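You operate a simulated robot arm through the tools that you are given. There is no shell and no other tool. Be economical: measure what you need, move in short steps, check, and stop when the job is done.

Carry out the task below with a simulated two-armed robot. There is one attempt and no reset: what you move stays moved.

TASK
Wheel trolley D out, brake it and carry its end mould to the empty spot on trolley G.
Fine: the brake is the grey lever; free the brake first; out to the white line within 5 cm; brake on before lifting the mould at the pointed end; set it upright on the empty spot at the square end of G's row. The rest of both loads stays put. Leave the other trolleys where they stand, braked.

Only the result counts: the job must be done as asked and must still hold three seconds after the hand-in. Knocking over, shifting, dropping, spilling or breaking anything else fails it.

THE ROBOT
Two 7-joint arms with two-finger parallel grippers on one trunk, on a base that drives. Base frame: it is fixed to the floor where the robot stands at the start and does not move with it; the origin is under the middle of the robot, x ahead of it, y to its left, z up. Lengths are in m, angles in degrees, forces in N, time in s.
The left shoulder is at the start at [0.06, 0.143, 0.751], the right one opposite. With the tool pointing down near the work surface each hand reaches from about 0.32 to 0.74 m from the robot's upright axis, wherever it stands, measured 20 degrees to its own side. Places, roughly: blue lever of the tank cart [-1.3, 0, 0.4]; blue tap lever of trolley A [2.3, -1.9, 0.3]; blue tap lever of trolley C [2.6, -1.4, 0.3]; fourth spot from the pointed end of trolley G [-1.2, 1.5, 0.6]; grey lever of the tool trolley [-0.3, 2.6, 0.5]; grey lever of trolley A [0.2, -0.7, 0.3]; grey lever of trolley C [0.6, -0.3, 0.3]; grey lever of trolley D [0.9, 0.2, 0.3]; grey lever of trolley E [1.2, 0.6, 0.3]; grey lever of trolley G [-0.7, 1.2, 0.3]; low grey lever of the tank cart [-1.1, 0.4, 0.3]; tank cart [-1.8, 0.3, 0.4]; tool trolley [0.1, 3, 0.5]; yellow latch of trolley A [0.2, -0.5, 0.5]; yellow latch of trolley C [0.6, -0.1, 0.5]; yellow latch of trolley G [-0.5, 1.4, 0.5]. Payload 1.57 kg a hand.
Tool frame (each hand has its own): the origin (TCP) lies between the finger pads and is the grasp point; the fingertips stand 0.03 m ahead of it; z points along the fingers, y is the line along which they close. Largest opening 0.11 m; finger width 0.024, thickness 0.012; the body of the gripper, 0.048 by 0.112 m, starts 0.078 m behind the TCP.
Orientation is that of the tool frame in the base frame, as a unit quaternion [x, y, z, w]. With the fingers straight down and closing along the base's y, the tool's x points along the base's -x, its y along +y and its z along -z.

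THE INTERFACE
- The arms move only by the tool servo_tool. It takes "left_series", "right_series" or both (then of equal length, played together; a hand with none holds still); each is text: rows parted by semicolons, each of 7 numbers parted by spaces: the turn, a rotation vector about the base's x, y, z in degrees, then the shift along the base's x, y, z in cm, then the finger opening in cm, from 0 to 11. In form: wx wy wz tx ty tz gripper; .... A call has 1 to 10 rows; each row shifts and turns the commanded pose from where the row before left it. Rows are played at 5 a second. More than 0.05 m and 8.6 degrees between two rows, or a gripper value outside its range, and nothing of the call is played. Where a pose cannot be reached the arm comes as near as it can. A force on the tool above 70 N (or 10 N above the force at the start of the call, whichever is more), or a blocked arm, ends the call early, and 0.2 s more pass. Each finger travels about 0.045 m/s and halts on what it meets, pressing with about 37 N; the grip force reading is that of the motor and also rises with nothing between the fingers. The clock runs only during rows and for 0.2 s after the last one: add rows that do not move to give the fingers time. The reply holds the time, the measured pose of the TCP, the force on the tool along the base axes, the opening and the grip force, in the units named above and with some noise, with the torque about the TCP (base axes, N m) and any sound that the robot's microphone picked up.
- Cameras (640 x 400 px; columns grow to the right, rows downward): "scene" is now at [0.0285, 0.0012, 1.3455]; the picture's right is [0.01, -1.00, 0.00], its down [-0.93, -0.01, -0.36] and it looks along [0.36, 0.00, -0.93] (base axes); focal length 243 px, centre (320, 200). "left" rides on the left gripper at [0.07, -0.016, -0.141] in its tool frame; the picture's right is [0.23, 0.97, 0.00], its down [-0.86, 0.20, -0.48] and it looks along [-0.47, 0.11, 0.88] (tool axes); focal length 222 px, centre (320, 200). "right" rides on the right gripper at [0.07, 0.016, -0.141] in its tool frame; the picture's right is [-0.23, 0.97, 0.00], its down [-0.86, -0.20, -0.48] and it looks along [-0.47, -0.11, 0.88] (tool axes); focal length 222 px, centre (320, 200). There is no depth. A picture from a camera that has moved, and an enlarged one, comes with that camera's place and axes in the base frame and with its lens. The place of the scene camera against the robot may be out by one fixed shift of up to 0.012 m in any direction.
- grab_frame(camera): a new picture of that camera. No time passes.
- raise_lower(by): slides the trunk up (or, below 0, down) by that many m; the arms and the scene camera ride with it, the base frame stays. It gives what a move gives, with no picture.
- base_move(legs): drives the robot by 1 to 6 legs, each [ahead, left, turn to the left] in m, m and degrees, along the robot's own axes; the way and the turn of a leg run together, so that a leg with both is an arc; at most 1.5 m and 180 degrees a leg. The arms and the cameras ride along, it lands a little off, and it stops where it bumps. It gives what a move gives.
- pan_tilt(pan, tilt): turns the head with the scene camera to pan (to the left, within 86 degrees either way) and tilt (down, from -29 to 69), counted from straight ahead of the robot. It gives what a move gives.
- inspect(camera, box): a new picture of the part [left, top, right, bottom] of that camera's present view, enlarged. No time passes.
- close_job(): hands the job in; it is judged then, once.

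Work in short steps. Places have to be worked out from the pictures, the camera data and where the tool is seen: move nearer, look again, correct. Check each grasp and each placing, and mend what went wrong. You have 120 turns and 88 pictures in all, those below and enlarged ones among them. Open the grippers and draw the arms clear of the work before you hand the job in, unless the task says otherwise; then end with one line.

The tools are called after "Call:" as a command line: name --argument value ..., lists and objects as JSON in quotes. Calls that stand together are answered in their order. servo_tool: Moves the arms, as the interface text tells. Its arguments: {"type":"object","properties":{"left_series":{"type":"string"},"right_series":{"type":"string"}},"required":[]} The other tools are called the same way: raise_lower (by) slides the trunk up or down; base_move (legs) drives the base; pan_tilt (pan, tilt) turns the head that bears the scene camera; grab_frame (camera) takes a picture; inspect (camera, box) takes an enlarged picture of a part of a camera's view; close_job () hands the job in.

At the start:

```text
time: 0.0
left_tcp_pos: [0.4781, 0.1476, 0.8298]
left_ee_rot: [0.0, 1.0, 0.0, 0.0]
left_ft_force: [-0.5, -0.1, -0.9]
left_torque: [0.01, -0.01, -0.01]
left_opening: 0.1102
left_gripper_force: 0.1
right_tcp_pos: [0.4653, -0.2379, 0.865]
right_ee_rot: [0.0, 1.0, 0.0, 0.0]
right_ft_force: [0.7, -0.2, 1.1]
right_torque: [-0.01, -0.01, -0.02]
right_opening: 0.1101
right_gripper_force: 0.1
trunk travel left (down, up): [-0.35, 0.24]
robot x, y, heading: [-0.0009, 0.0029, -0.0]
head pan, tilt: [0.6, 68.8]
```

scene: 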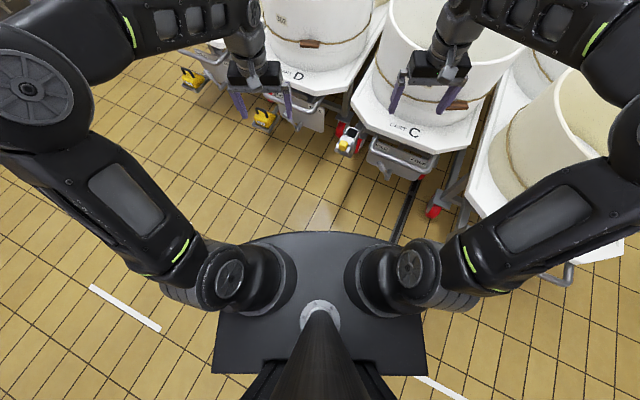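
right: 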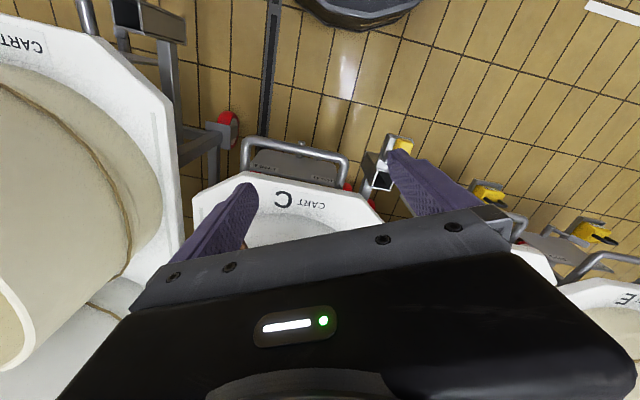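
left: 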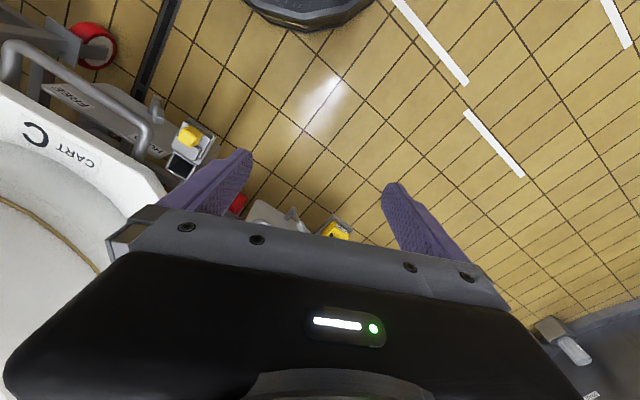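

The pictures show trolleys C and D ahead, running diagonally. I look around with the head first for an overview.

Call:
pan_tilt --pan 10 --tilt 35

```text
time: 1.0
left_tcp_pos: [0.4784, 0.1488, 0.8285]
left_ee_rot: [0.0, 1.0, 0.0, -0.001]
left_ft_force: [0.1, 0.2, -0.3]
left_torque: [0.0, -0.01, 0.01]
left_opening: 0.1099
left_gripper_force: 0.0
right_tcp_pos: [0.4656, -0.2385, 0.865]
right_ee_rot: [0.0, 1.0, -0.001, -0.001]
right_ft_force: [0.9, -1.1, 0.4]
right_torque: [0.0, -0.01, 0.0]
right_opening: 0.1098
right_gripper_force: 0.0
trunk travel left (down, up): [-0.35, 0.24]
robot x, y, heading: [0.0025, 0.0027, 0.1]
head pan, tilt: [10.0, 35.0]
```

Look at the row of trolleys.

Call:
grab_frame --camera "scene"

Call:
pan_tilt --pan 85 --tilt 35

Call:
grab_frame --camera "scene"

```text
84 pictures are left
camera scene: at [0.0593, 0.0158, 1.3891], right [0.17, -0.98, 0.0], down [-0.57, -0.1, -0.82], along [0.81, 0.14, -0.57], focal length 243 px, centre (320, 200)
```

scene: 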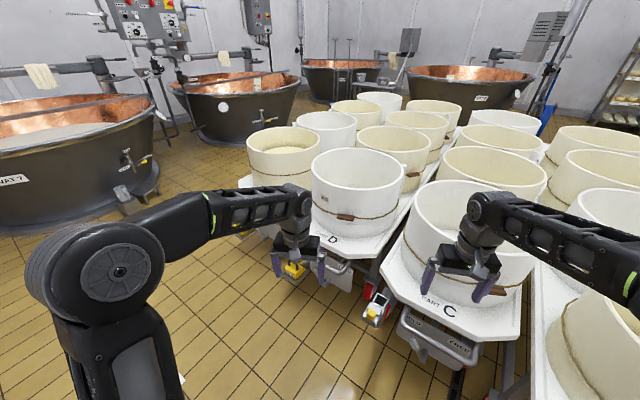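

```text
time: 2.5
left_tcp_pos: [0.4779, 0.149, 0.8285]
left_ee_rot: [0.0, 1.0, 0.0, 0.0]
left_ft_force: [-0.2, 0.0, -0.3]
left_torque: [0.04, -0.02, 0.02]
left_opening: 0.11
left_gripper_force: 0.1
right_tcp_pos: [0.4668, -0.237, 0.8642]
right_ee_rot: [0.0, 1.0, 0.0, 0.0]
right_ft_force: [-0.2, 0.9, -0.3]
right_torque: [0.01, -0.01, -0.01]
right_opening: 0.1098
right_gripper_force: 0.0
trunk travel left (down, up): [-0.35, 0.24]
robot x, y, heading: [-0.0004, -0.0027, 0.2]
head pan, tilt: [85.0, 35.0]
```

```text
83 pictures are left
camera scene: at [-0.0196, 0.0883, 1.3892], right [1.0, -0.09, 0.0], down [-0.05, -0.57, -0.82], along [0.07, 0.82, -0.57], focal length 243 px, centre (320, 200)
```

scene: 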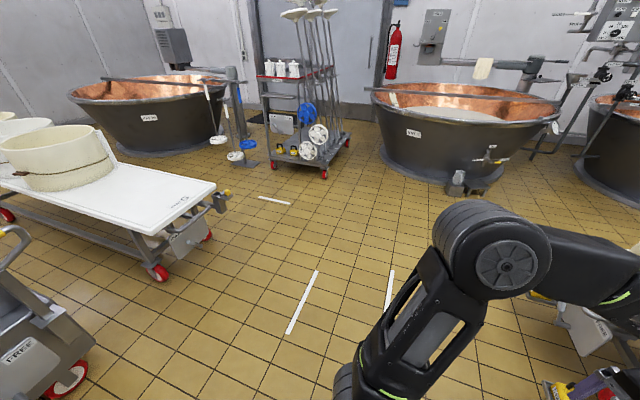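

G's near end has an empty area by the lever. I enlarge it, and look farther round.

Call:
inspect --camera "scene" --box '[0, 100, 320, 300]'

Call:
pan_tilt --pan 25 --tilt 50

Call:
grab_frame --camera "scene"

```text
2.00 times, centred on (160, 200) of scene
camera zoom: at [-0.0196, 0.0883, 1.3892], right [1.0, -0.09, 0.0], down [-0.05, -0.57, -0.82], along [0.07, 0.82, -0.57], focal length 486 px, centre (640, 200)
```

zoom: 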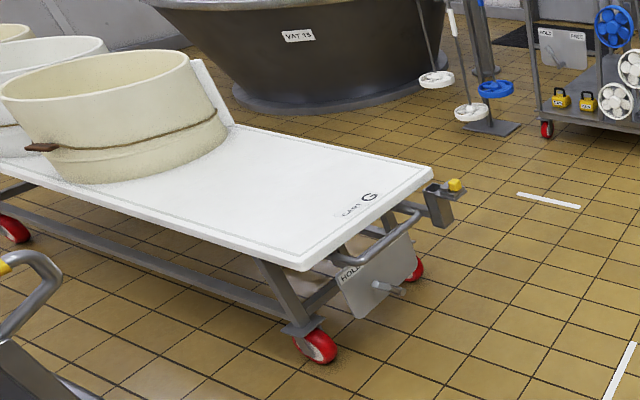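

```text
time: 3.8
left_tcp_pos: [0.4777, 0.1498, 0.8293]
left_ee_rot: [0.0, 1.0, 0.0, 0.0]
left_ft_force: [0.2, 0.4, -0.7]
left_torque: [0.02, 0.01, 0.0]
left_opening: 0.1099
left_gripper_force: 0.1
right_tcp_pos: [0.4651, -0.2373, 0.8649]
right_ee_rot: [0.0, 1.0, 0.0, 0.0]
right_ft_force: [0.5, -0.8, 1.0]
right_torque: [-0.02, -0.01, 0.02]
right_opening: 0.1098
right_gripper_force: 0.2
trunk travel left (down, up): [-0.35, 0.24]
robot x, y, heading: [-0.0015, 0.0011, 0.3]
head pan, tilt: [25.0, 50.0]
```

```text
81 pictures are left
camera scene: at [0.0424, 0.0332, 1.3674], right [0.42, -0.91, 0.0], down [-0.69, -0.32, -0.64], along [0.58, 0.27, -0.77], focal length 243 px, centre (320, 200)
```

scene: 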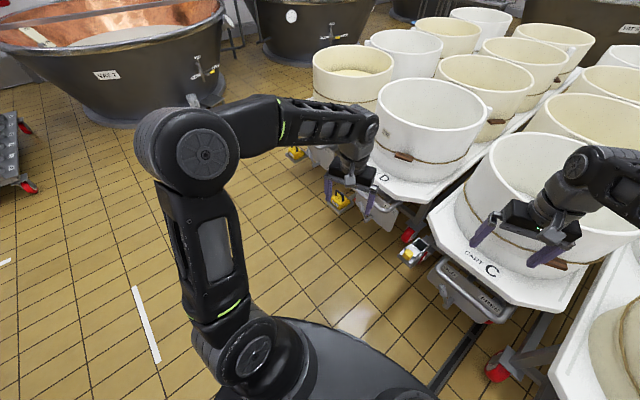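

Zoom on D's end handle/lever region.

Call:
inspect --camera "scene" --box '[280, 120, 520, 290]'

Call:
inspect --camera "left" --box '[0, 0, 400, 250]'

```text
2.35 times, centred on (400, 205) of scene
camera zoom: at [0.0424, 0.0332, 1.3674], right [0.42, -0.91, 0.0], down [-0.69, -0.32, -0.64], along [0.58, 0.27, -0.77], focal length 572 px, centre (132, 188)
```

zoom: 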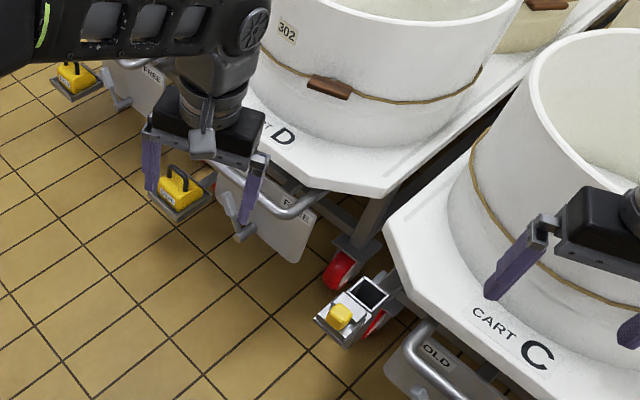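

```text
1.60 times, centred on (200, 125) of left
camera zoom: at [0.4087, 0.1324, 0.9704], right [-0.23, 0.97, 0.0], down [0.86, 0.2, 0.48], along [0.47, 0.11, -0.88], focal length 355 px, centre (512, 320)
```

zoom: 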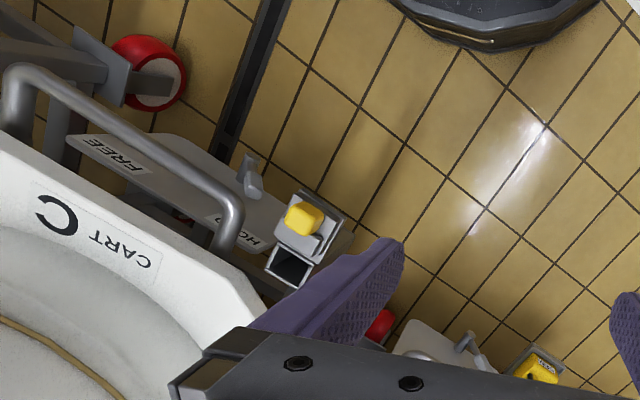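

D's white line appears to run from about (0.13,0.32) to (0.29,0.69), with the trolley axis along (0.91,-0.41). I drive in front of D's row (behind the line) and turn to face it.

Call:
base_move --legs '[[0.1, 0.52, 0], [0, 0, -24.5]]'

Call:
pan_tilt --pan 0 --tilt 45

Call:
grab_frame --camera "scene"

```text
time: 8.1
left_tcp_pos: [0.5956, 0.46, 0.8288]
left_ee_rot: [0.212, 0.977, 0.0, 0.0]
left_ft_force: [0.2, -0.8, -0.6]
left_torque: [0.01, 0.01, -0.01]
left_opening: 0.1105
left_gripper_force: 0.1
right_tcp_pos: [0.4251, 0.1142, 0.864]
right_ee_rot: [0.211, 0.977, 0.0, 0.0]
right_ft_force: [0.3, 0.0, 0.4]
right_torque: [0.0, 0.03, 0.01]
right_opening: 0.1099
right_gripper_force: 0.1
trunk travel left (down, up): [-0.35, 0.24]
robot x, y, heading: [0.0997, 0.5192, -24.4]
head pan, tilt: [25.0, 50.0]
```

```text
time: 9.0
left_tcp_pos: [0.5952, 0.4597, 0.8304]
left_ee_rot: [0.212, 0.977, 0.0, 0.0]
left_ft_force: [0.1, -0.2, 0.2]
left_torque: [0.03, 0.0, -0.02]
left_opening: 0.11
left_gripper_force: 0.1
right_tcp_pos: [0.424, 0.1136, 0.8655]
right_ee_rot: [0.211, 0.977, -0.001, 0.0]
right_ft_force: [0.1, 0.3, 0.2]
right_torque: [0.01, 0.01, 0.0]
right_opening: 0.1102
right_gripper_force: 0.0
trunk travel left (down, up): [-0.35, 0.24]
robot x, y, heading: [0.0988, 0.521, -24.6]
head pan, tilt: [0.0, 45.0]
```

```text
78 pictures are left
camera scene: at [0.1478, 0.5024, 1.3743], right [-0.41, -0.91, 0.0], down [-0.64, 0.29, -0.71], along [0.64, -0.29, -0.71], focal length 243 px, centre (320, 200)
```

scene: 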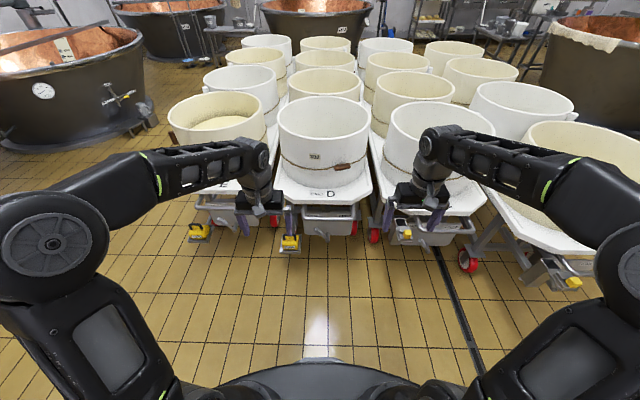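

Well aligned with D. I enlarge D's near end.

Call:
inspect --camera "scene" --box '[240, 140, 432, 260]'

```text
3.33 times, centred on (336, 200) of scene
camera zoom: at [0.1478, 0.5024, 1.3743], right [-0.41, -0.91, 0.0], down [-0.64, 0.29, -0.71], along [0.64, -0.29, -0.71], focal length 810 px, centre (267, 200)
```

zoom: 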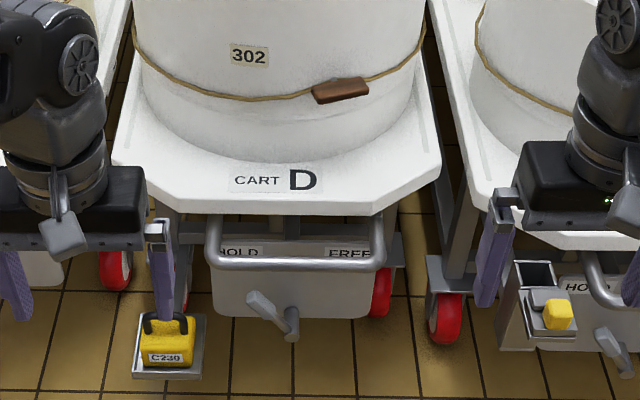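

D's lever knob looks to be at HOLD (left); FREE is to the right. I lower the trunk and tilt the left hand forward to see the lever plate from its level.

Call:
raise_lower --by -0.3

Call:
servo_tool --left_series "-3.5 -7.6 0 -1 -2 0 11;-3.5 -7.6 0 -1 -2 0 11;-3.5 -7.6 0 -1 -2 0 11;-3.5 -7.6 0 -1 -2 0 11;-3.5 -7.6 0 -1 -2 0 11;-3.5 -7.6 0 0 0 0 11"

Call:
grab_frame --camera "left"

```text
time: 12.0
left_tcp_pos: [0.5954, 0.4617, 0.529]
left_ee_rot: [0.211, 0.978, 0.0, 0.0]
left_ft_force: [0.9, 0.2, -0.7]
left_torque: [-0.04, 0.01, 0.01]
left_opening: 0.11
left_gripper_force: 0.0
right_tcp_pos: [0.4248, 0.1146, 0.5651]
right_ee_rot: [0.211, 0.978, 0.0, 0.0]
right_ft_force: [0.2, -0.5, 0.6]
right_torque: [0.01, 0.02, -0.01]
right_opening: 0.11
right_gripper_force: 0.0
trunk travel left (down, up): [-0.05, 0.54]
robot x, y, heading: [0.0993, 0.5223, -24.4]
head pan, tilt: [0.0, 45.0]
```

```text
time: 13.4
left_tcp_pos: [0.5452, 0.3608, 0.5285]
left_ee_rot: [0.192, 0.885, -0.093, 0.414]
left_ft_force: [0.1, -0.3, -0.1]
left_torque: [-0.01, 0.01, -0.03]
left_opening: 0.11
left_gripper_force: 0.0
right_tcp_pos: [0.4244, 0.1148, 0.5642]
right_ee_rot: [0.211, 0.977, 0.0, -0.001]
right_ft_force: [0.9, -0.3, -0.6]
right_torque: [0.0, -0.02, -0.02]
right_opening: 0.11
right_gripper_force: 0.0
trunk travel left (down, up): [-0.05, 0.54]
robot x, y, heading: [0.0999, 0.5223, -24.4]
head pan, tilt: [0.0, 45.0]
```

```text
76 pictures are left
camera left: at [0.3987, 0.4104, 0.5658], right [0.27, 0.95, -0.18], down [0.25, 0.11, 0.96], along [0.93, -0.31, -0.2], focal length 222 px, centre (320, 200)
```

left: 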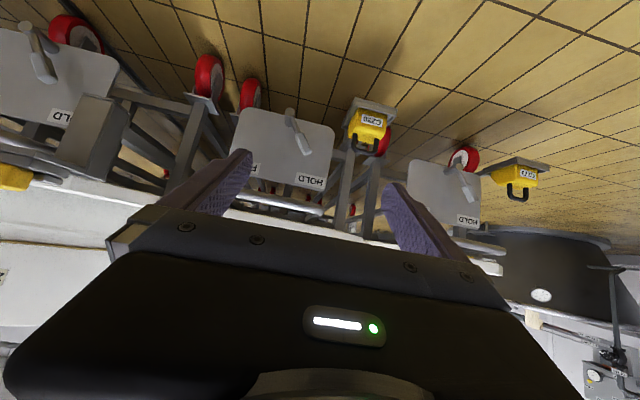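

The image is upside down; I enlarge D's plate.

Call:
inspect --camera "left" --box '[200, 80, 408, 210]'

```text
3.08 times, centred on (304, 145) of left
camera zoom: at [0.3987, 0.4104, 0.5658], right [0.27, 0.95, -0.18], down [0.25, 0.11, 0.96], along [0.93, -0.31, -0.2], focal length 684 px, centre (369, 369)
```

zoom: 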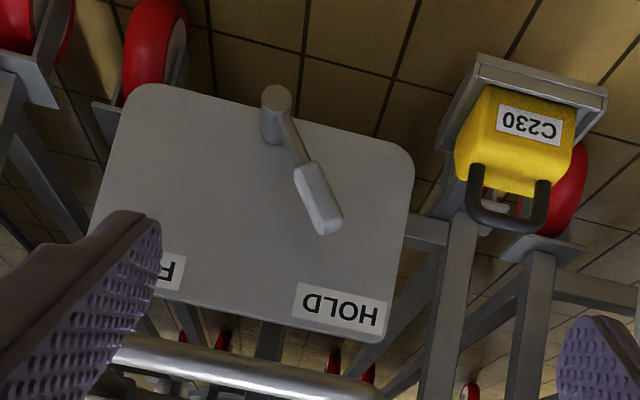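

The lever pivots at about z 0.25, and its knob end sits near p≈0.72 along D's axis, l≈0.535, z≈0.345. It leans to HOLD, and FREE mirrors it on the right. I bring the left hand close with the fingers straddling the knob, then look.

Call:
servo_tool --left_series "0 0 0 3.7 -1.94 -1.98 8;0 0 0 3.7 -1.94 -1.98 8;0 0 0 3.7 -1.94 -1.98 8;0 0 0 3.7 -1.94 -1.98 8;0 0 0 3.7 -1.94 -1.98 8;0 0 0 3.7 -1.94 -1.98 8;0 0 0 3.7 -1.94 -1.98 8"

Call:
grab_frame --camera "left"

Call:
grab_frame --camera "scene"

```text
time: 15.0
left_tcp_pos: [0.8046, 0.2244, 0.3901]
left_ee_rot: [0.192, 0.885, -0.092, 0.414]
left_ft_force: [-0.5, -0.1, -0.5]
left_torque: [0.01, -0.01, 0.01]
left_opening: 0.08
left_gripper_force: 0.1
right_tcp_pos: [0.4234, 0.1151, 0.564]
right_ee_rot: [0.211, 0.978, 0.001, 0.0]
right_ft_force: [0.2, -0.4, 0.2]
right_torque: [-0.03, 0.02, 0.0]
right_opening: 0.1101
right_gripper_force: 0.1
trunk travel left (down, up): [-0.05, 0.54]
robot x, y, heading: [0.0968, 0.5239, -24.4]
head pan, tilt: [0.0, 45.0]
```

```text
74 pictures are left
camera left: at [0.6585, 0.2737, 0.427], right [0.27, 0.95, -0.18], down [0.25, 0.11, 0.96], along [0.93, -0.31, -0.2], focal length 222 px, centre (320, 200)
```

left: 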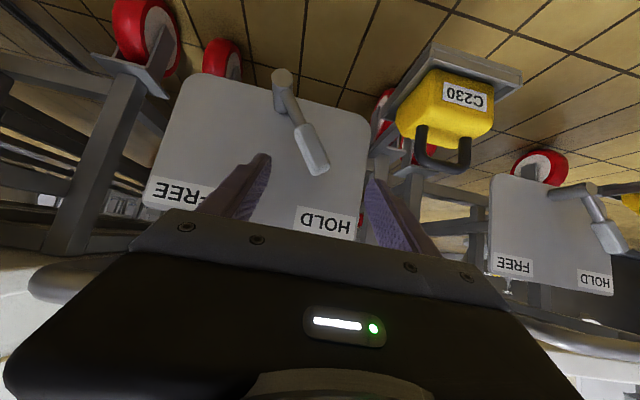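

```text
73 pictures are left
camera scene: at [0.1475, 0.5024, 1.0744], right [-0.41, -0.91, 0.0], down [-0.64, 0.29, -0.71], along [0.64, -0.29, -0.71], focal length 243 px, centre (320, 200)
```

scene: 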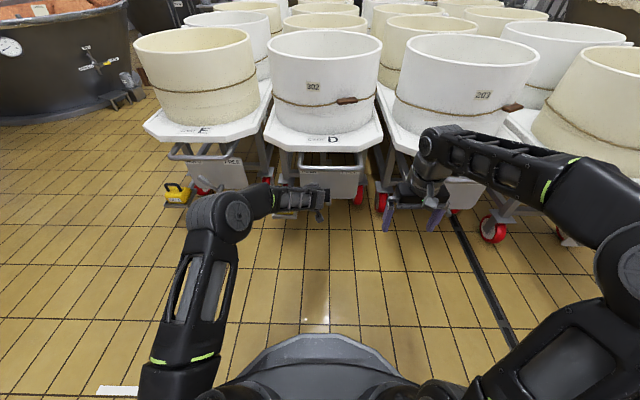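

The knob lies between the fingers. I go in the last 8 cm.

Call:
servo_tool --left_series "0 0 0 2.43 -1.1 -1.5 8;0 0 0 2.43 -1.1 -1.5 8;0 0 0 2.43 -1.1 -1.5 8"

Call:
grab_frame --camera "left"

```text
time: 15.8
left_tcp_pos: [0.8781, 0.1914, 0.3458]
left_ee_rot: [0.19, 0.885, -0.092, 0.414]
left_ft_force: [0.0, -0.4, 0.6]
left_torque: [0.02, 0.06, -0.01]
left_opening: 0.0801
left_gripper_force: 0.1
right_tcp_pos: [0.4248, 0.1155, 0.5639]
right_ee_rot: [0.212, 0.977, -0.001, 0.001]
right_ft_force: [0.1, 0.2, -0.6]
right_torque: [0.02, -0.01, -0.01]
right_opening: 0.1099
right_gripper_force: 0.0
trunk travel left (down, up): [-0.05, 0.54]
robot x, y, heading: [0.0985, 0.5216, -24.3]
head pan, tilt: [0.0, 45.0]
```

```text
72 pictures are left
camera left: at [0.7317, 0.2411, 0.3827], right [0.27, 0.95, -0.18], down [0.25, 0.11, 0.96], along [0.93, -0.31, -0.2], focal length 222 px, centre (320, 200)
```

left: 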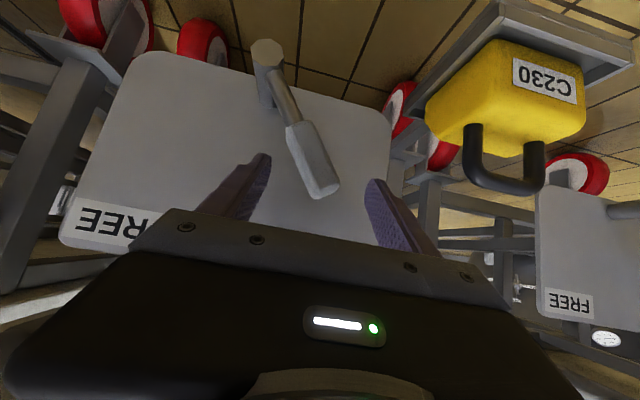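

The knob is between the fingers. I narrow the cage and swing the lever right toward FREE.

Call:
servo_tool --left_series "0 0 0 0 0 0 5;0 0 0 0 0 0 5;0 0 0 -0.8 -1.75 0.3 5;0 0 0 -0.8 -1.75 0.3 5;0 0 0 -0.8 -1.75 0.2 5;0 0 0 -0.8 -1.75 0 5;0 0 0 -0.8 -1.75 -0.2 5;0 0 0 -0.8 -1.75 -0.3 5"

Call:
grab_frame --camera "left"

```text
time: 17.6
left_tcp_pos: [0.8365, 0.133, 0.3371]
left_ee_rot: [0.191, 0.885, -0.093, 0.414]
left_ft_force: [0.6, 0.4, 0.2]
left_torque: [-0.02, 0.03, 0.01]
left_opening: 0.0504
left_gripper_force: 0.2
left hand out of reach, approached as far as the arm can: row 5, 6, 7, 8
right_tcp_pos: [0.4241, 0.1152, 0.5641]
right_ee_rot: [0.211, 0.977, 0.0, 0.001]
right_ft_force: [-0.3, 0.0, 0.3]
right_torque: [-0.04, 0.01, 0.0]
right_opening: 0.11
right_gripper_force: 0.0
trunk travel left (down, up): [-0.05, 0.54]
robot x, y, heading: [0.1002, 0.5231, -24.5]
head pan, tilt: [0.0, 45.0]
```

```text
71 pictures are left
camera left: at [0.69, 0.182, 0.3744], right [0.27, 0.95, -0.18], down [0.25, 0.11, 0.96], along [0.93, -0.31, -0.21], focal length 222 px, centre (320, 200)
```

left: 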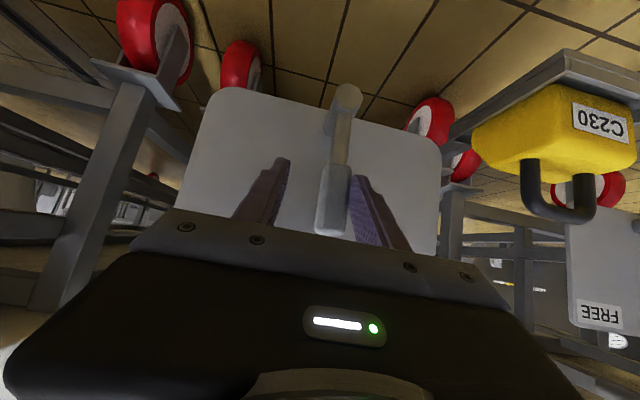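

The lever stands upright, but the left arm is out of reach sideways. I shift the base 8 cm right, carrying the lever over.

Call:
base_move --legs '[[0, -0.08, 0]]'

Call:
grab_frame --camera "left"

```text
time: 18.7
left_tcp_pos: [0.8056, 0.0615, 0.3416]
left_ee_rot: [0.19, 0.883, -0.093, 0.418]
left_ft_force: [3.0, 26.7, 18.4]
left_torque: [0.67, -0.8, 1.1]
left_opening: 0.0732
left_gripper_force: 12.7
right_tcp_pos: [0.3918, 0.0432, 0.5666]
right_ee_rot: [0.21, 0.978, 0.0, 0.001]
right_ft_force: [0.4, -0.2, 0.0]
right_torque: [0.03, 0.0, 0.0]
right_opening: 0.1101
right_gripper_force: 0.0
trunk travel left (down, up): [-0.05, 0.54]
robot x, y, heading: [0.0646, 0.4494, -24.3]
head pan, tilt: [0.0, 45.0]
```

```text
70 pictures are left
camera left: at [0.6598, 0.1112, 0.378], right [0.27, 0.95, -0.18], down [0.24, 0.12, 0.96], along [0.93, -0.3, -0.2], focal length 222 px, centre (320, 200)
```

left: 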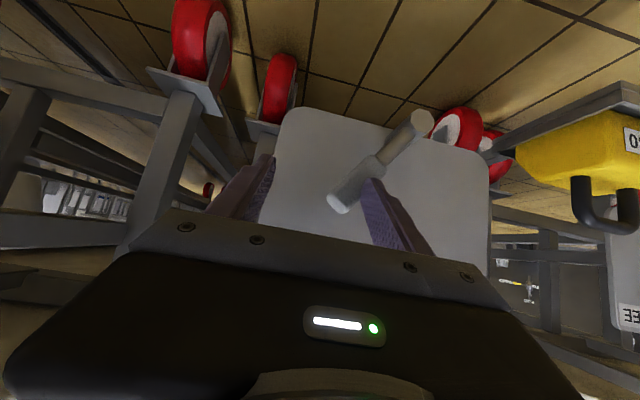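

The lever is over to the FREE side against its stop. I ease the hand left 3 cm to relieve it.

Call:
base_move --legs '[[0, 0.04, 0]]'

Call:
grab_frame --camera "left"

```text
time: 19.5
left_tcp_pos: [0.8219, 0.0974, 0.3408]
left_ee_rot: [0.189, 0.884, -0.092, 0.417]
left_ft_force: [0.1, 0.2, 0.4]
left_torque: [-0.02, -0.03, -0.02]
left_opening: 0.0502
left_gripper_force: 0.1
right_tcp_pos: [0.4091, 0.0781, 0.565]
right_ee_rot: [0.21, 0.978, 0.001, 0.0]
right_ft_force: [0.2, -0.9, 0.1]
right_torque: [-0.01, 0.03, 0.02]
right_opening: 0.1101
right_gripper_force: 0.1
trunk travel left (down, up): [-0.05, 0.54]
robot x, y, heading: [0.0833, 0.4878, -24.3]
head pan, tilt: [0.0, 45.0]
```

```text
69 pictures are left
camera left: at [0.6764, 0.147, 0.3767], right [0.27, 0.95, -0.18], down [0.24, 0.11, 0.96], along [0.93, -0.3, -0.2], focal length 222 px, centre (320, 200)
```

left: 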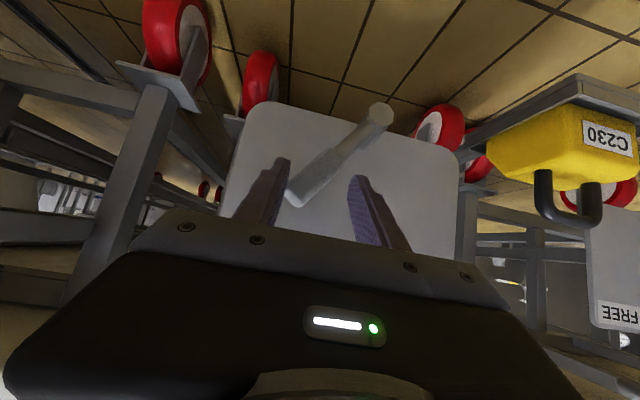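

The brake is free (the lever rests at FREE). I withdraw the left hand back and up, then inspect the handle.

Call:
servo_tool --left_series "0 0 0 -1 0.5 1 8;0 0 0 -3.4 1.5 2 8;0 0 0 -3.4 1.5 3 8;0 0 0 -3.4 1.5 3 8;0 0 0 -3.4 1.5 3 8;0 0 0 -2 2 3 8"

Call:
pan_tilt --pan 0 --tilt 30

Call:
inspect --camera "scene" --box '[224, 130, 416, 250]'

```text
time: 20.9
left_tcp_pos: [0.7691, 0.0475, 0.4652]
left_ee_rot: [0.191, 0.889, -0.089, 0.406]
left_ft_force: [-9.1, 7.6, -28.3]
left_torque: [-1.03, 0.49, 0.65]
left_opening: 0.0825
left_gripper_force: 1.0
left hand out of reach, approached as far as the arm can: row 1, 2, 3, 4, 5, 6
right_tcp_pos: [0.4093, 0.0774, 0.5631]
right_ee_rot: [0.21, 0.978, 0.0, -0.001]
right_ft_force: [0.2, -0.2, 0.8]
right_torque: [-0.01, 0.02, -0.03]
right_opening: 0.1099
right_gripper_force: 0.2
trunk travel left (down, up): [-0.05, 0.54]
robot x, y, heading: [0.0804, 0.4861, -24.5]
head pan, tilt: [0.0, 45.0]
```

```text
time: 21.7
left_tcp_pos: [0.7691, 0.0471, 0.4654]
left_ee_rot: [0.191, 0.889, -0.087, 0.407]
left_ft_force: [-10.6, 9.7, -37.9]
left_torque: [-1.51, 0.82, 0.6]
left_opening: 0.0832
left_gripper_force: 1.9
right_tcp_pos: [0.4101, 0.0777, 0.5633]
right_ee_rot: [0.211, 0.977, 0.0, -0.001]
right_ft_force: [-0.9, -0.9, -0.2]
right_torque: [-0.01, 0.0, 0.0]
right_opening: 0.1101
right_gripper_force: 0.1
trunk travel left (down, up): [-0.05, 0.54]
robot x, y, heading: [0.0787, 0.4827, -24.5]
head pan, tilt: [0.0, 30.0]
```

```text
3.33 times, centred on (320, 190) of scene
camera zoom: at [0.1421, 0.4608, 1.0966], right [-0.41, -0.91, 0.0], down [-0.46, 0.21, -0.86], along [0.79, -0.36, -0.5], focal length 810 px, centre (320, 233)
```

zoom: 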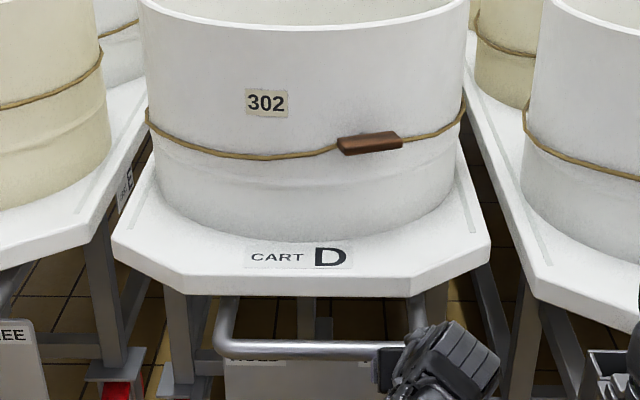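

The hand ended up pressing up under the handle, because its command had drifted out of reach. I lower it straight down to release it.

Call:
servo_tool --left_series "0 0 0 0 0 -4 8;0 0 0 0 0 -4 8;0 0 0 0 0 -3 8;0 0 0 0 0 0 8"

Call:
grab_frame --camera "left"

Call:
grab_frame --camera "scene"

```text
time: 22.7
left_tcp_pos: [0.7713, 0.0483, 0.3681]
left_ee_rot: [0.19, 0.884, -0.093, 0.417]
left_ft_force: [0.1, 0.0, -0.6]
left_torque: [-0.01, 0.0, 0.0]
left_opening: 0.08
left_gripper_force: 0.0
right_tcp_pos: [0.4079, 0.0782, 0.5656]
right_ee_rot: [0.211, 0.978, 0.001, 0.0]
right_ft_force: [0.4, -0.2, 0.0]
right_torque: [0.01, -0.01, 0.01]
right_opening: 0.1101
right_gripper_force: 0.2
trunk travel left (down, up): [-0.05, 0.54]
robot x, y, heading: [0.0821, 0.4846, -24.1]
head pan, tilt: [0.0, 30.0]
```

```text
67 pictures are left
camera left: at [0.6253, 0.0976, 0.4042], right [0.27, 0.95, -0.18], down [0.24, 0.11, 0.96], along [0.93, -0.3, -0.2], focal length 222 px, centre (320, 200)
```

left: 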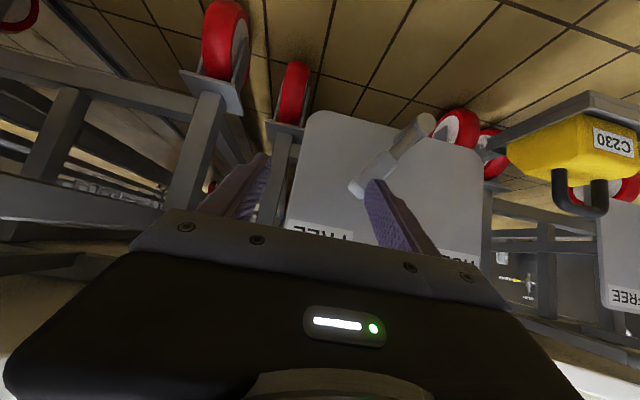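

```text
66 pictures are left
camera scene: at [0.1398, 0.462, 1.097], right [-0.41, -0.91, 0.0], down [-0.46, 0.21, -0.87], along [0.79, -0.36, -0.5], focal length 243 px, centre (320, 200)
```

scene: 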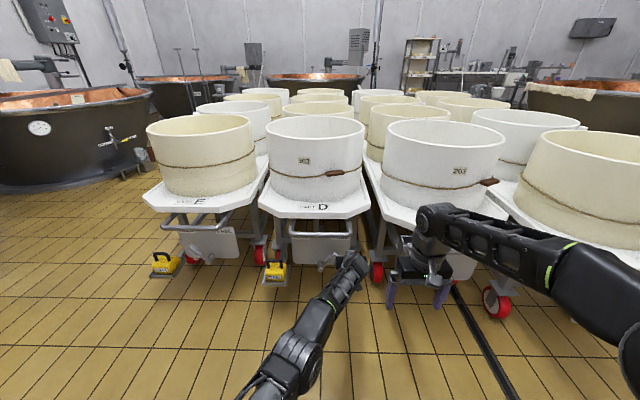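

The hand is free below the handle. I pull it straight back first, clear of the lever, then left.

Call:
servo_tool --left_series "0 0 0 -4.1 1.86 0 8;0 0 0 -4.1 1.86 0 8;0 0 0 -4.1 1.86 0 8;0 0 0 -2.8 3.5 0 8;0 0 0 -2.8 3.5 0 8;0 0 0 -1 4.1 0 8;0 0 0 0 4 2 8"

Call:
inspect --camera "left" --box '[0, 0, 640, 250]'

```text
time: 23.8
left_tcp_pos: [0.6963, -0.0549, 0.5155]
left_ee_rot: [0.162, 0.813, -0.218, 0.515]
left_ft_force: [0.8, 0.3, -0.9]
left_torque: [-0.1, -0.06, -0.02]
left_opening: 0.0799
left_gripper_force: 0.0
left hand out of reach, approached as far as the arm can: row 1, 2, 3, 4
right_tcp_pos: [0.3998, 0.0706, 0.5625]
right_ee_rot: [0.213, 0.977, -0.005, -0.013]
right_ft_force: [-10.4, -15.8, -3.8]
right_torque: [0.82, -0.43, -0.08]
right_opening: 0.0938
right_gripper_force: 0.1
trunk travel left (down, up): [-0.05, 0.54]
robot x, y, heading: [0.084, 0.488, -24.6]
head pan, tilt: [0.0, 30.0]
stopped in row 5 (right hand): the force on the tool passed its limit at 163 N (the readings are from after the stop); the commanded pose is now the measured one
```

```text
1.00 times, centred on (320, 125) of left (not enlarged: the box is as wide or as high as the picture)
camera zoom: at [0.5506, 0.0097, 0.509], right [0.38, 0.84, -0.39], down [0.09, 0.39, 0.92], along [0.92, -0.38, 0.08], focal length 222 px, centre (320, 275)
```

zoom: 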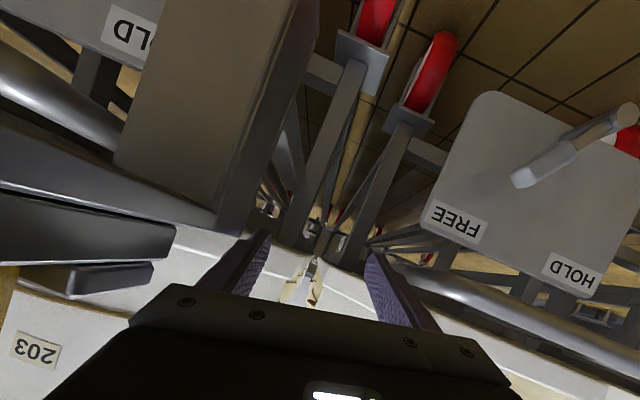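

The left arm is cramped and touched the right hand. I look before untangling.

Call:
pan_tilt --pan 0 --tilt 58

Call:
grab_frame --camera "scene"

```text
time: 24.7
left_tcp_pos: [0.6933, -0.0546, 0.5213]
left_ee_rot: [0.163, 0.811, -0.222, 0.516]
left_ft_force: [0.7, -1.3, -0.2]
left_torque: [-0.02, -0.01, -0.04]
left_opening: 0.0801
left_gripper_force: 0.1
right_tcp_pos: [0.3999, 0.0731, 0.5669]
right_ee_rot: [0.211, 0.977, -0.004, -0.01]
right_ft_force: [-32.9, -14.7, -6.1]
right_torque: [0.77, -1.88, 0.98]
right_opening: 0.0896
right_gripper_force: 0.0
trunk travel left (down, up): [-0.05, 0.54]
robot x, y, heading: [0.0825, 0.4908, -24.1]
head pan, tilt: [0.0, 58.0]
```

```text
64 pictures are left
camera scene: at [0.1203, 0.4707, 1.0573], right [-0.41, -0.91, 0.0], down [-0.77, 0.35, -0.53], along [0.48, -0.22, -0.85], focal length 243 px, centre (320, 200)
```

scene: 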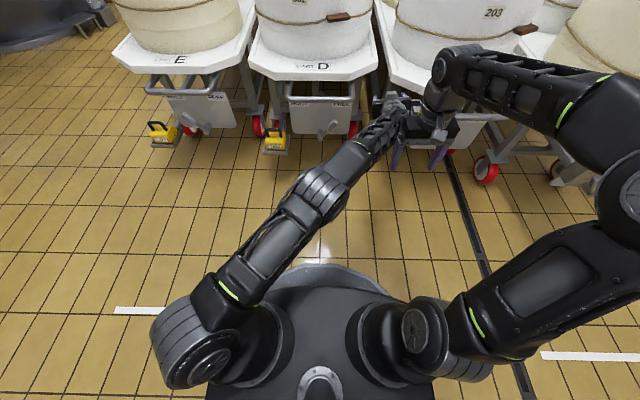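

The left arm is stretched straight across. I drive the base straight back 0.25 m to get everything clear of the trolleys, then untangle.

Call:
base_move --legs '[[-0.25, 0, 0]]'

Call:
servo_tool --right_series "0 0 0 -1.5 -1.5 0 11;0 0 0 -3 -2.5 2 11;0 0 0 -2 -2.5 4 11;0 0 0 0 -2.5 4 11"

Call:
grab_frame --camera "scene"

```text
time: 26.5
left_tcp_pos: [0.4669, 0.0487, 0.5199]
left_ee_rot: [0.163, 0.811, -0.222, 0.517]
left_ft_force: [0.2, 0.1, 0.0]
left_torque: [0.01, 0.0, 0.0]
left_opening: 0.0801
left_gripper_force: 0.1
right_tcp_pos: [0.1746, 0.1745, 0.5671]
right_ee_rot: [0.212, 0.977, -0.004, -0.008]
right_ft_force: [-31.5, -14.3, -4.6]
right_torque: [0.68, -1.86, 1.02]
right_opening: 0.089
right_gripper_force: 0.1
trunk travel left (down, up): [-0.05, 0.54]
robot x, y, heading: [-0.1455, 0.5886, -24.6]
head pan, tilt: [0.0, 58.0]
```

```text
refused: row 3 steps farther than a row can; nothing moved
```

```text
63 pictures are left
camera scene: at [-0.1058, 0.5732, 1.0572], right [-0.41, -0.91, 0.0], down [-0.77, 0.35, -0.53], along [0.48, -0.22, -0.85], focal length 243 px, centre (320, 200)
```

scene: 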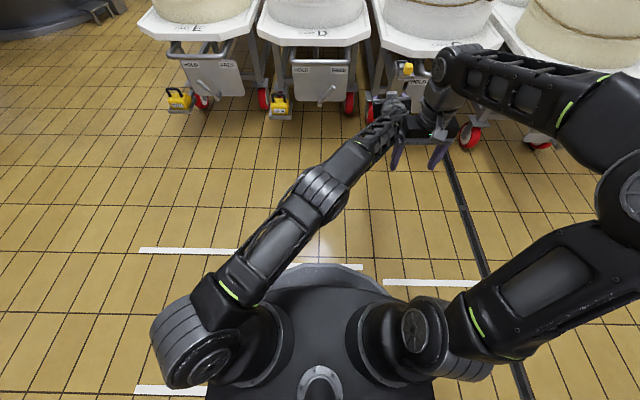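

Clear of the trolleys. Now I move the right hand away to the right and up.

Call:
servo_tool --right_series "0 0 0 -2.5 -1 0 11;0 0 0 -2.5 -1 0 11;0 0 0 -2 -2.5 2 11;0 0 0 0 -2.5 4 11;0 0 0 0 -2.5 4 11"

Call:
servo_tool --left_series "0 0 0 1.6 3.6 0 8;0 0 0 1.6 3.6 0 8;0 0 0 1.6 3.6 0 8;0 0 0 1.6 3.6 0 8;0 0 0 1.6 3.6 0 8;0 0 0 1.6 3.6 0 8;0 0 0 1.6 3.6 0 8"

Call:
grab_frame --camera "scene"

```text
time: 27.7
left_tcp_pos: [0.4673, 0.047, 0.52]
left_ee_rot: [0.163, 0.811, -0.221, 0.517]
left_ft_force: [-0.4, 0.2, 0.5]
left_torque: [0.0, -0.01, -0.02]
left_opening: 0.0801
left_gripper_force: 0.1
right_tcp_pos: [0.1022, 0.1085, 0.6204]
right_ee_rot: [0.213, 0.977, -0.003, -0.007]
right_ft_force: [0.3, -0.4, -0.2]
right_torque: [0.0, 0.02, -0.01]
right_opening: 0.1097
right_gripper_force: 0.1
right hand out of reach, approached as far as the arm can: row 4, 5
trunk travel left (down, up): [-0.05, 0.54]
robot x, y, heading: [-0.1454, 0.5872, -24.3]
head pan, tilt: [0.0, 58.0]
```

```text
time: 29.3
left_tcp_pos: [0.5788, 0.3005, 0.5211]
left_ee_rot: [0.163, 0.811, -0.222, 0.516]
left_ft_force: [0.4, 0.3, 0.1]
left_torque: [0.01, -0.03, 0.01]
left_opening: 0.0799
left_gripper_force: 0.1
right_tcp_pos: [0.1033, 0.108, 0.6203]
right_ee_rot: [0.213, 0.977, -0.004, -0.007]
right_ft_force: [0.0, -0.2, -0.4]
right_torque: [0.04, -0.01, 0.01]
right_opening: 0.1101
right_gripper_force: 0.2
trunk travel left (down, up): [-0.05, 0.54]
robot x, y, heading: [-0.1406, 0.5882, -24.6]
head pan, tilt: [0.0, 58.0]
```

```text
62 pictures are left
camera scene: at [-0.106, 0.573, 1.0572], right [-0.41, -0.91, 0.0], down [-0.77, 0.35, -0.53], along [0.48, -0.22, -0.85], focal length 243 px, centre (320, 200)
```

scene: 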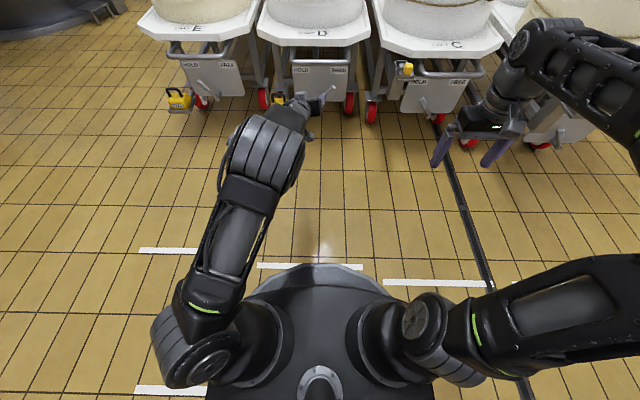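

Arms untangled. I now turn both hands so they point 45° forward-down with the fingers closing in the vertical plane, to grip the handle bar.

Call:
servo_tool --left_series "6.79 -2.26 -4.01 -2.5 2.2 0.5 8;6.79 -2.26 -4.01 -2.5 2.2 0.5 8;6.79 -2.26 -4.01 -2.5 2.2 0.5 8;6.79 -2.26 -4.01 -2.5 2.2 0.5 8;6.79 -2.26 -4.01 -2.5 2.2 0.5 8;6.79 -2.26 -4.01 -2.5 2.2 0.5 8;6.79 -2.26 -4.01 0 0 0 8;6.79 -2.26 -4.01 0 0 0 8;6.79 -2.26 -4.01 0 0 0 8;6.79 -2.26 -4.01 0 0 0 8" --right_series "-3.88 -1.46 7.08 1.5 0.24 0 8;-3.88 -1.46 7.08 1.5 0.24 0 8;-3.88 -1.46 7.08 1.5 0.24 0 8;-3.88 -1.46 7.08 1.5 0.24 0 8;-3.88 -1.46 7.08 1.5 0.24 0 8;-3.88 -1.46 7.08 1.5 0.24 0 8;-3.88 -1.46 7.08 1.5 0.24 0 8;-3.88 -1.46 7.08 1.5 0.24 0 8;-3.88 -1.46 7.08 1.5 0.24 0 8;-3.88 -1.46 7.08 1.5 0.24 0 8"

Call:
grab_frame --camera "scene"

```text
time: 31.5
left_tcp_pos: [0.4296, 0.4315, 0.5494]
left_ee_rot: [0.705, 0.585, 0.139, 0.376]
left_ft_force: [0.1, 0.4, 0.9]
left_torque: [0.01, 0.03, -0.02]
left_opening: 0.0798
left_gripper_force: 0.0
right_tcp_pos: [0.2532, 0.1343, 0.6201]
right_ee_rot: [-0.392, 0.856, -0.288, 0.176]
right_ft_force: [1.0, 0.0, 0.6]
right_torque: [-0.01, 0.01, 0.01]
right_opening: 0.0799
right_gripper_force: 0.1
trunk travel left (down, up): [-0.05, 0.54]
robot x, y, heading: [-0.1388, 0.5876, -24.6]
head pan, tilt: [0.0, 58.0]
```

```text
61 pictures are left
camera scene: at [-0.1059, 0.5734, 1.0572], right [-0.41, -0.91, 0.0], down [-0.77, 0.35, -0.53], along [0.48, -0.22, -0.85], focal length 243 px, centre (320, 200)
```

scene: 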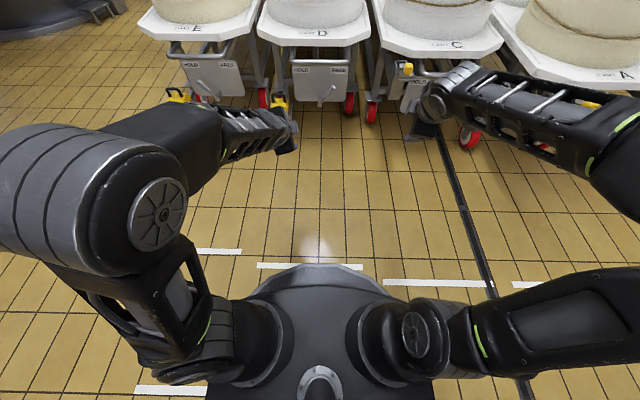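

Works. I finish the turn and bring the hands level and 18 cm apart, centred on D's handle.

Call:
servo_tool --left_series "6.79 -2.26 -4.01 -0.3 0 0 8;6.79 -2.26 -4.01 -0.3 0 0 8;0 0 0 -0.4 0 0 8;0 0 0 -0.4 0 0 8" --right_series "-3.88 -1.46 7.08 2.2 3.3 -1.75 8;-3.88 -1.46 7.08 2.2 3.3 -1.75 8;0 0 0 2.2 3.3 -1.75 8;0 0 0 2.2 3.3 -1.75 8"

Call:
grab_frame --camera "scene"

Call:
grab_frame --camera "left"

```text
time: 32.5
left_tcp_pos: [0.4148, 0.431, 0.5507]
left_ee_rot: [0.777, 0.5, 0.206, 0.322]
left_ft_force: [-1.7, -0.1, 0.5]
left_torque: [0.04, 0.04, 0.01]
left_opening: 0.0798
left_gripper_force: 0.1
right_tcp_pos: [0.3412, 0.2664, 0.5506]
right_ee_rot: [-0.497, 0.776, -0.331, 0.204]
right_ft_force: [0.2, 0.1, -0.4]
right_torque: [0.0, -0.01, 0.02]
right_opening: 0.0798
right_gripper_force: 0.0
trunk travel left (down, up): [-0.05, 0.54]
robot x, y, heading: [-0.1495, 0.5881, -24.6]
head pan, tilt: [0.0, 58.0]
```

```text
60 pictures are left
camera scene: at [-0.1061, 0.5733, 1.0573], right [-0.41, -0.91, 0.0], down [-0.77, 0.35, -0.53], along [0.48, -0.22, -0.85], focal length 243 px, centre (320, 200)
```

scene: 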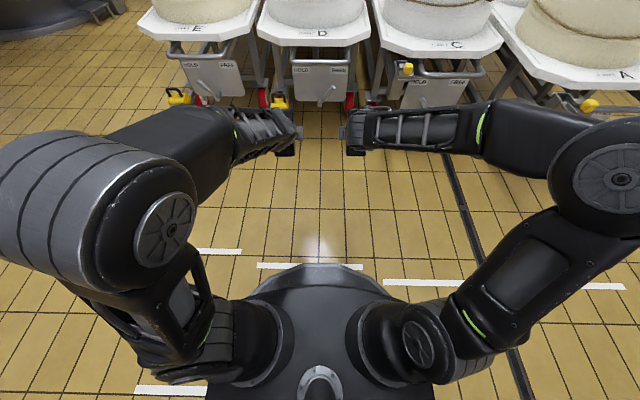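

```text
59 pictures are left
camera left: at [0.3428, 0.5418, 0.6386], right [0.72, -0.08, 0.69], down [-0.53, -0.7, 0.48], along [0.44, -0.71, -0.54], focal length 222 px, centre (320, 200)
```

left: 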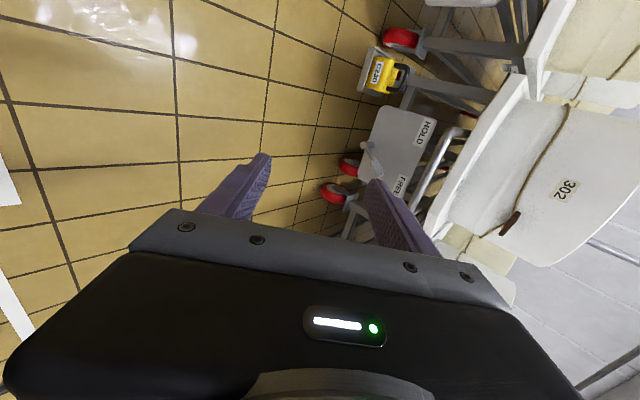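

Right forearm would sweep over C's mould, so I plan to pull with the left hand at the handle's centre first. I zoom for the bar's place.

Call:
inspect --camera "scene" --box '[240, 0, 432, 120]'

Call:
inspect --camera "left" --box '[330, 60, 522, 180]'

```text
3.33 times, centred on (336, 60) of scene
camera zoom: at [-0.1061, 0.5733, 1.0573], right [-0.41, -0.91, 0.0], down [-0.77, 0.35, -0.53], along [0.48, -0.22, -0.85], focal length 810 px, centre (267, 667)
```

zoom: 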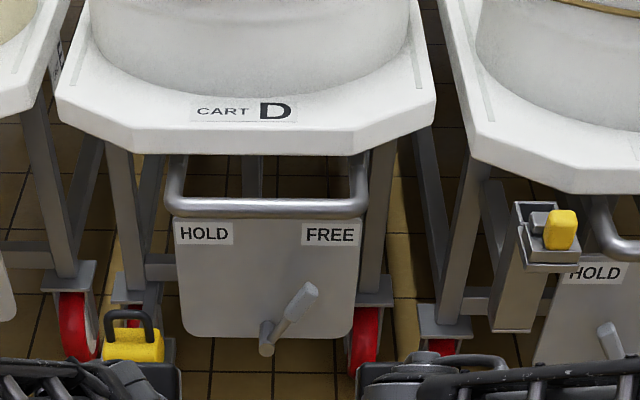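

```text
3.33 times, centred on (426, 120) of left
camera zoom: at [0.3428, 0.5418, 0.6386], right [0.72, -0.08, 0.69], down [-0.53, -0.7, 0.48], along [0.44, -0.71, -0.54], focal length 740 px, centre (-33, 467)
```

zoom: 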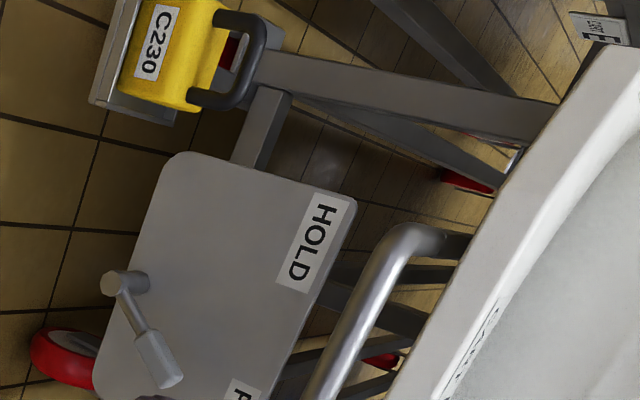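

Bar: p≈0.702, z≈0.491, centred at l≈0.478; the white line is at p≈−0.013, so D should travel about 0.72 m. I pull the right hand back and centre the left hand.

Call:
servo_tool --left_series "0 0 0 -0.6 -1.3 0 8;0 0 0 -0.6 -1.3 0 8;0 0 0 -0.6 -1.3 0 8;0 0 0 -0.6 -1.3 0 8;0 0 0 -0.6 -1.3 0 8;0 0 0 -0.6 -1.3 0 8" --right_series "0 0 0 -3.7 -0.15 0 8;0 0 0 -3.7 -0.15 0 8;0 0 0 -3.7 -0.15 0 8;0 0 0 -3.7 -0.15 0 8;0 0 0 -3.7 -0.15 0 8;0 0 0 -3.7 -0.15 0 8"

Call:
base_move --legs '[[0.36, 0, 0]]'

Call:
grab_frame --camera "scene"

Call:
grab_frame --camera "left"

```text
time: 33.9
left_tcp_pos: [0.379, 0.3532, 0.5489]
left_ee_rot: [0.776, 0.501, 0.207, 0.323]
left_ft_force: [-0.1, 0.2, 0.5]
left_torque: [-0.01, -0.02, -0.05]
left_opening: 0.0801
left_gripper_force: 0.2
right_tcp_pos: [0.1732, 0.2401, 0.5889]
right_ee_rot: [-0.496, 0.777, -0.329, 0.203]
right_ft_force: [-0.2, -0.2, 0.3]
right_torque: [-0.01, 0.01, 0.01]
right_opening: 0.0799
right_gripper_force: 0.0
right hand out of reach, approached as far as the arm can: row 4, 5, 6
trunk travel left (down, up): [-0.05, 0.54]
robot x, y, heading: [-0.1448, 0.5878, -24.5]
head pan, tilt: [0.0, 58.0]
```

```text
time: 36.2
left_tcp_pos: [0.7063, 0.2068, 0.5502]
left_ee_rot: [0.776, 0.5, 0.207, 0.323]
left_ft_force: [-0.2, -0.1, -0.4]
left_torque: [-0.01, 0.0, -0.03]
left_opening: 0.08
left_gripper_force: 0.1
right_tcp_pos: [0.4997, 0.0912, 0.5891]
right_ee_rot: [-0.498, 0.776, -0.329, 0.204]
right_ft_force: [-0.4, 0.3, 0.4]
right_torque: [0.05, -0.02, 0.01]
right_opening: 0.0801
right_gripper_force: 0.0
trunk travel left (down, up): [-0.05, 0.54]
robot x, y, heading: [0.1854, 0.4392, -24.4]
head pan, tilt: [0.0, 58.0]
```

```text
56 pictures are left
camera scene: at [0.2211, 0.4249, 1.0572], right [-0.41, -0.91, 0.0], down [-0.77, 0.35, -0.53], along [0.48, -0.22, -0.85], focal length 243 px, centre (320, 200)
```

scene: 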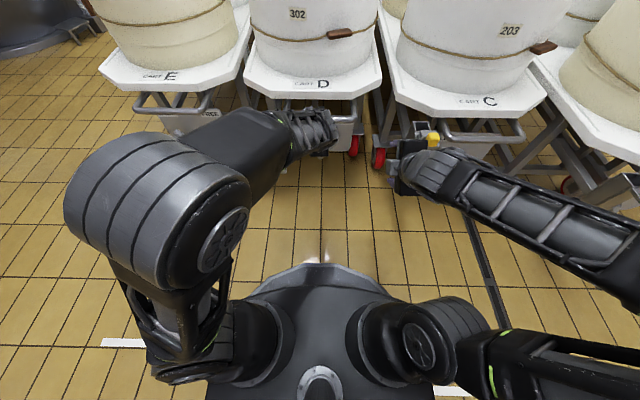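

```text
55 pictures are left
camera left: at [0.6338, 0.3159, 0.6386], right [0.72, -0.08, 0.69], down [-0.53, -0.7, 0.48], along [0.44, -0.71, -0.54], focal length 222 px, centre (320, 200)
```

left: 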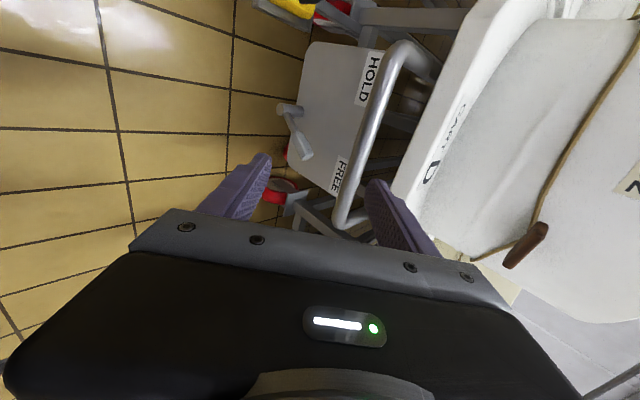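

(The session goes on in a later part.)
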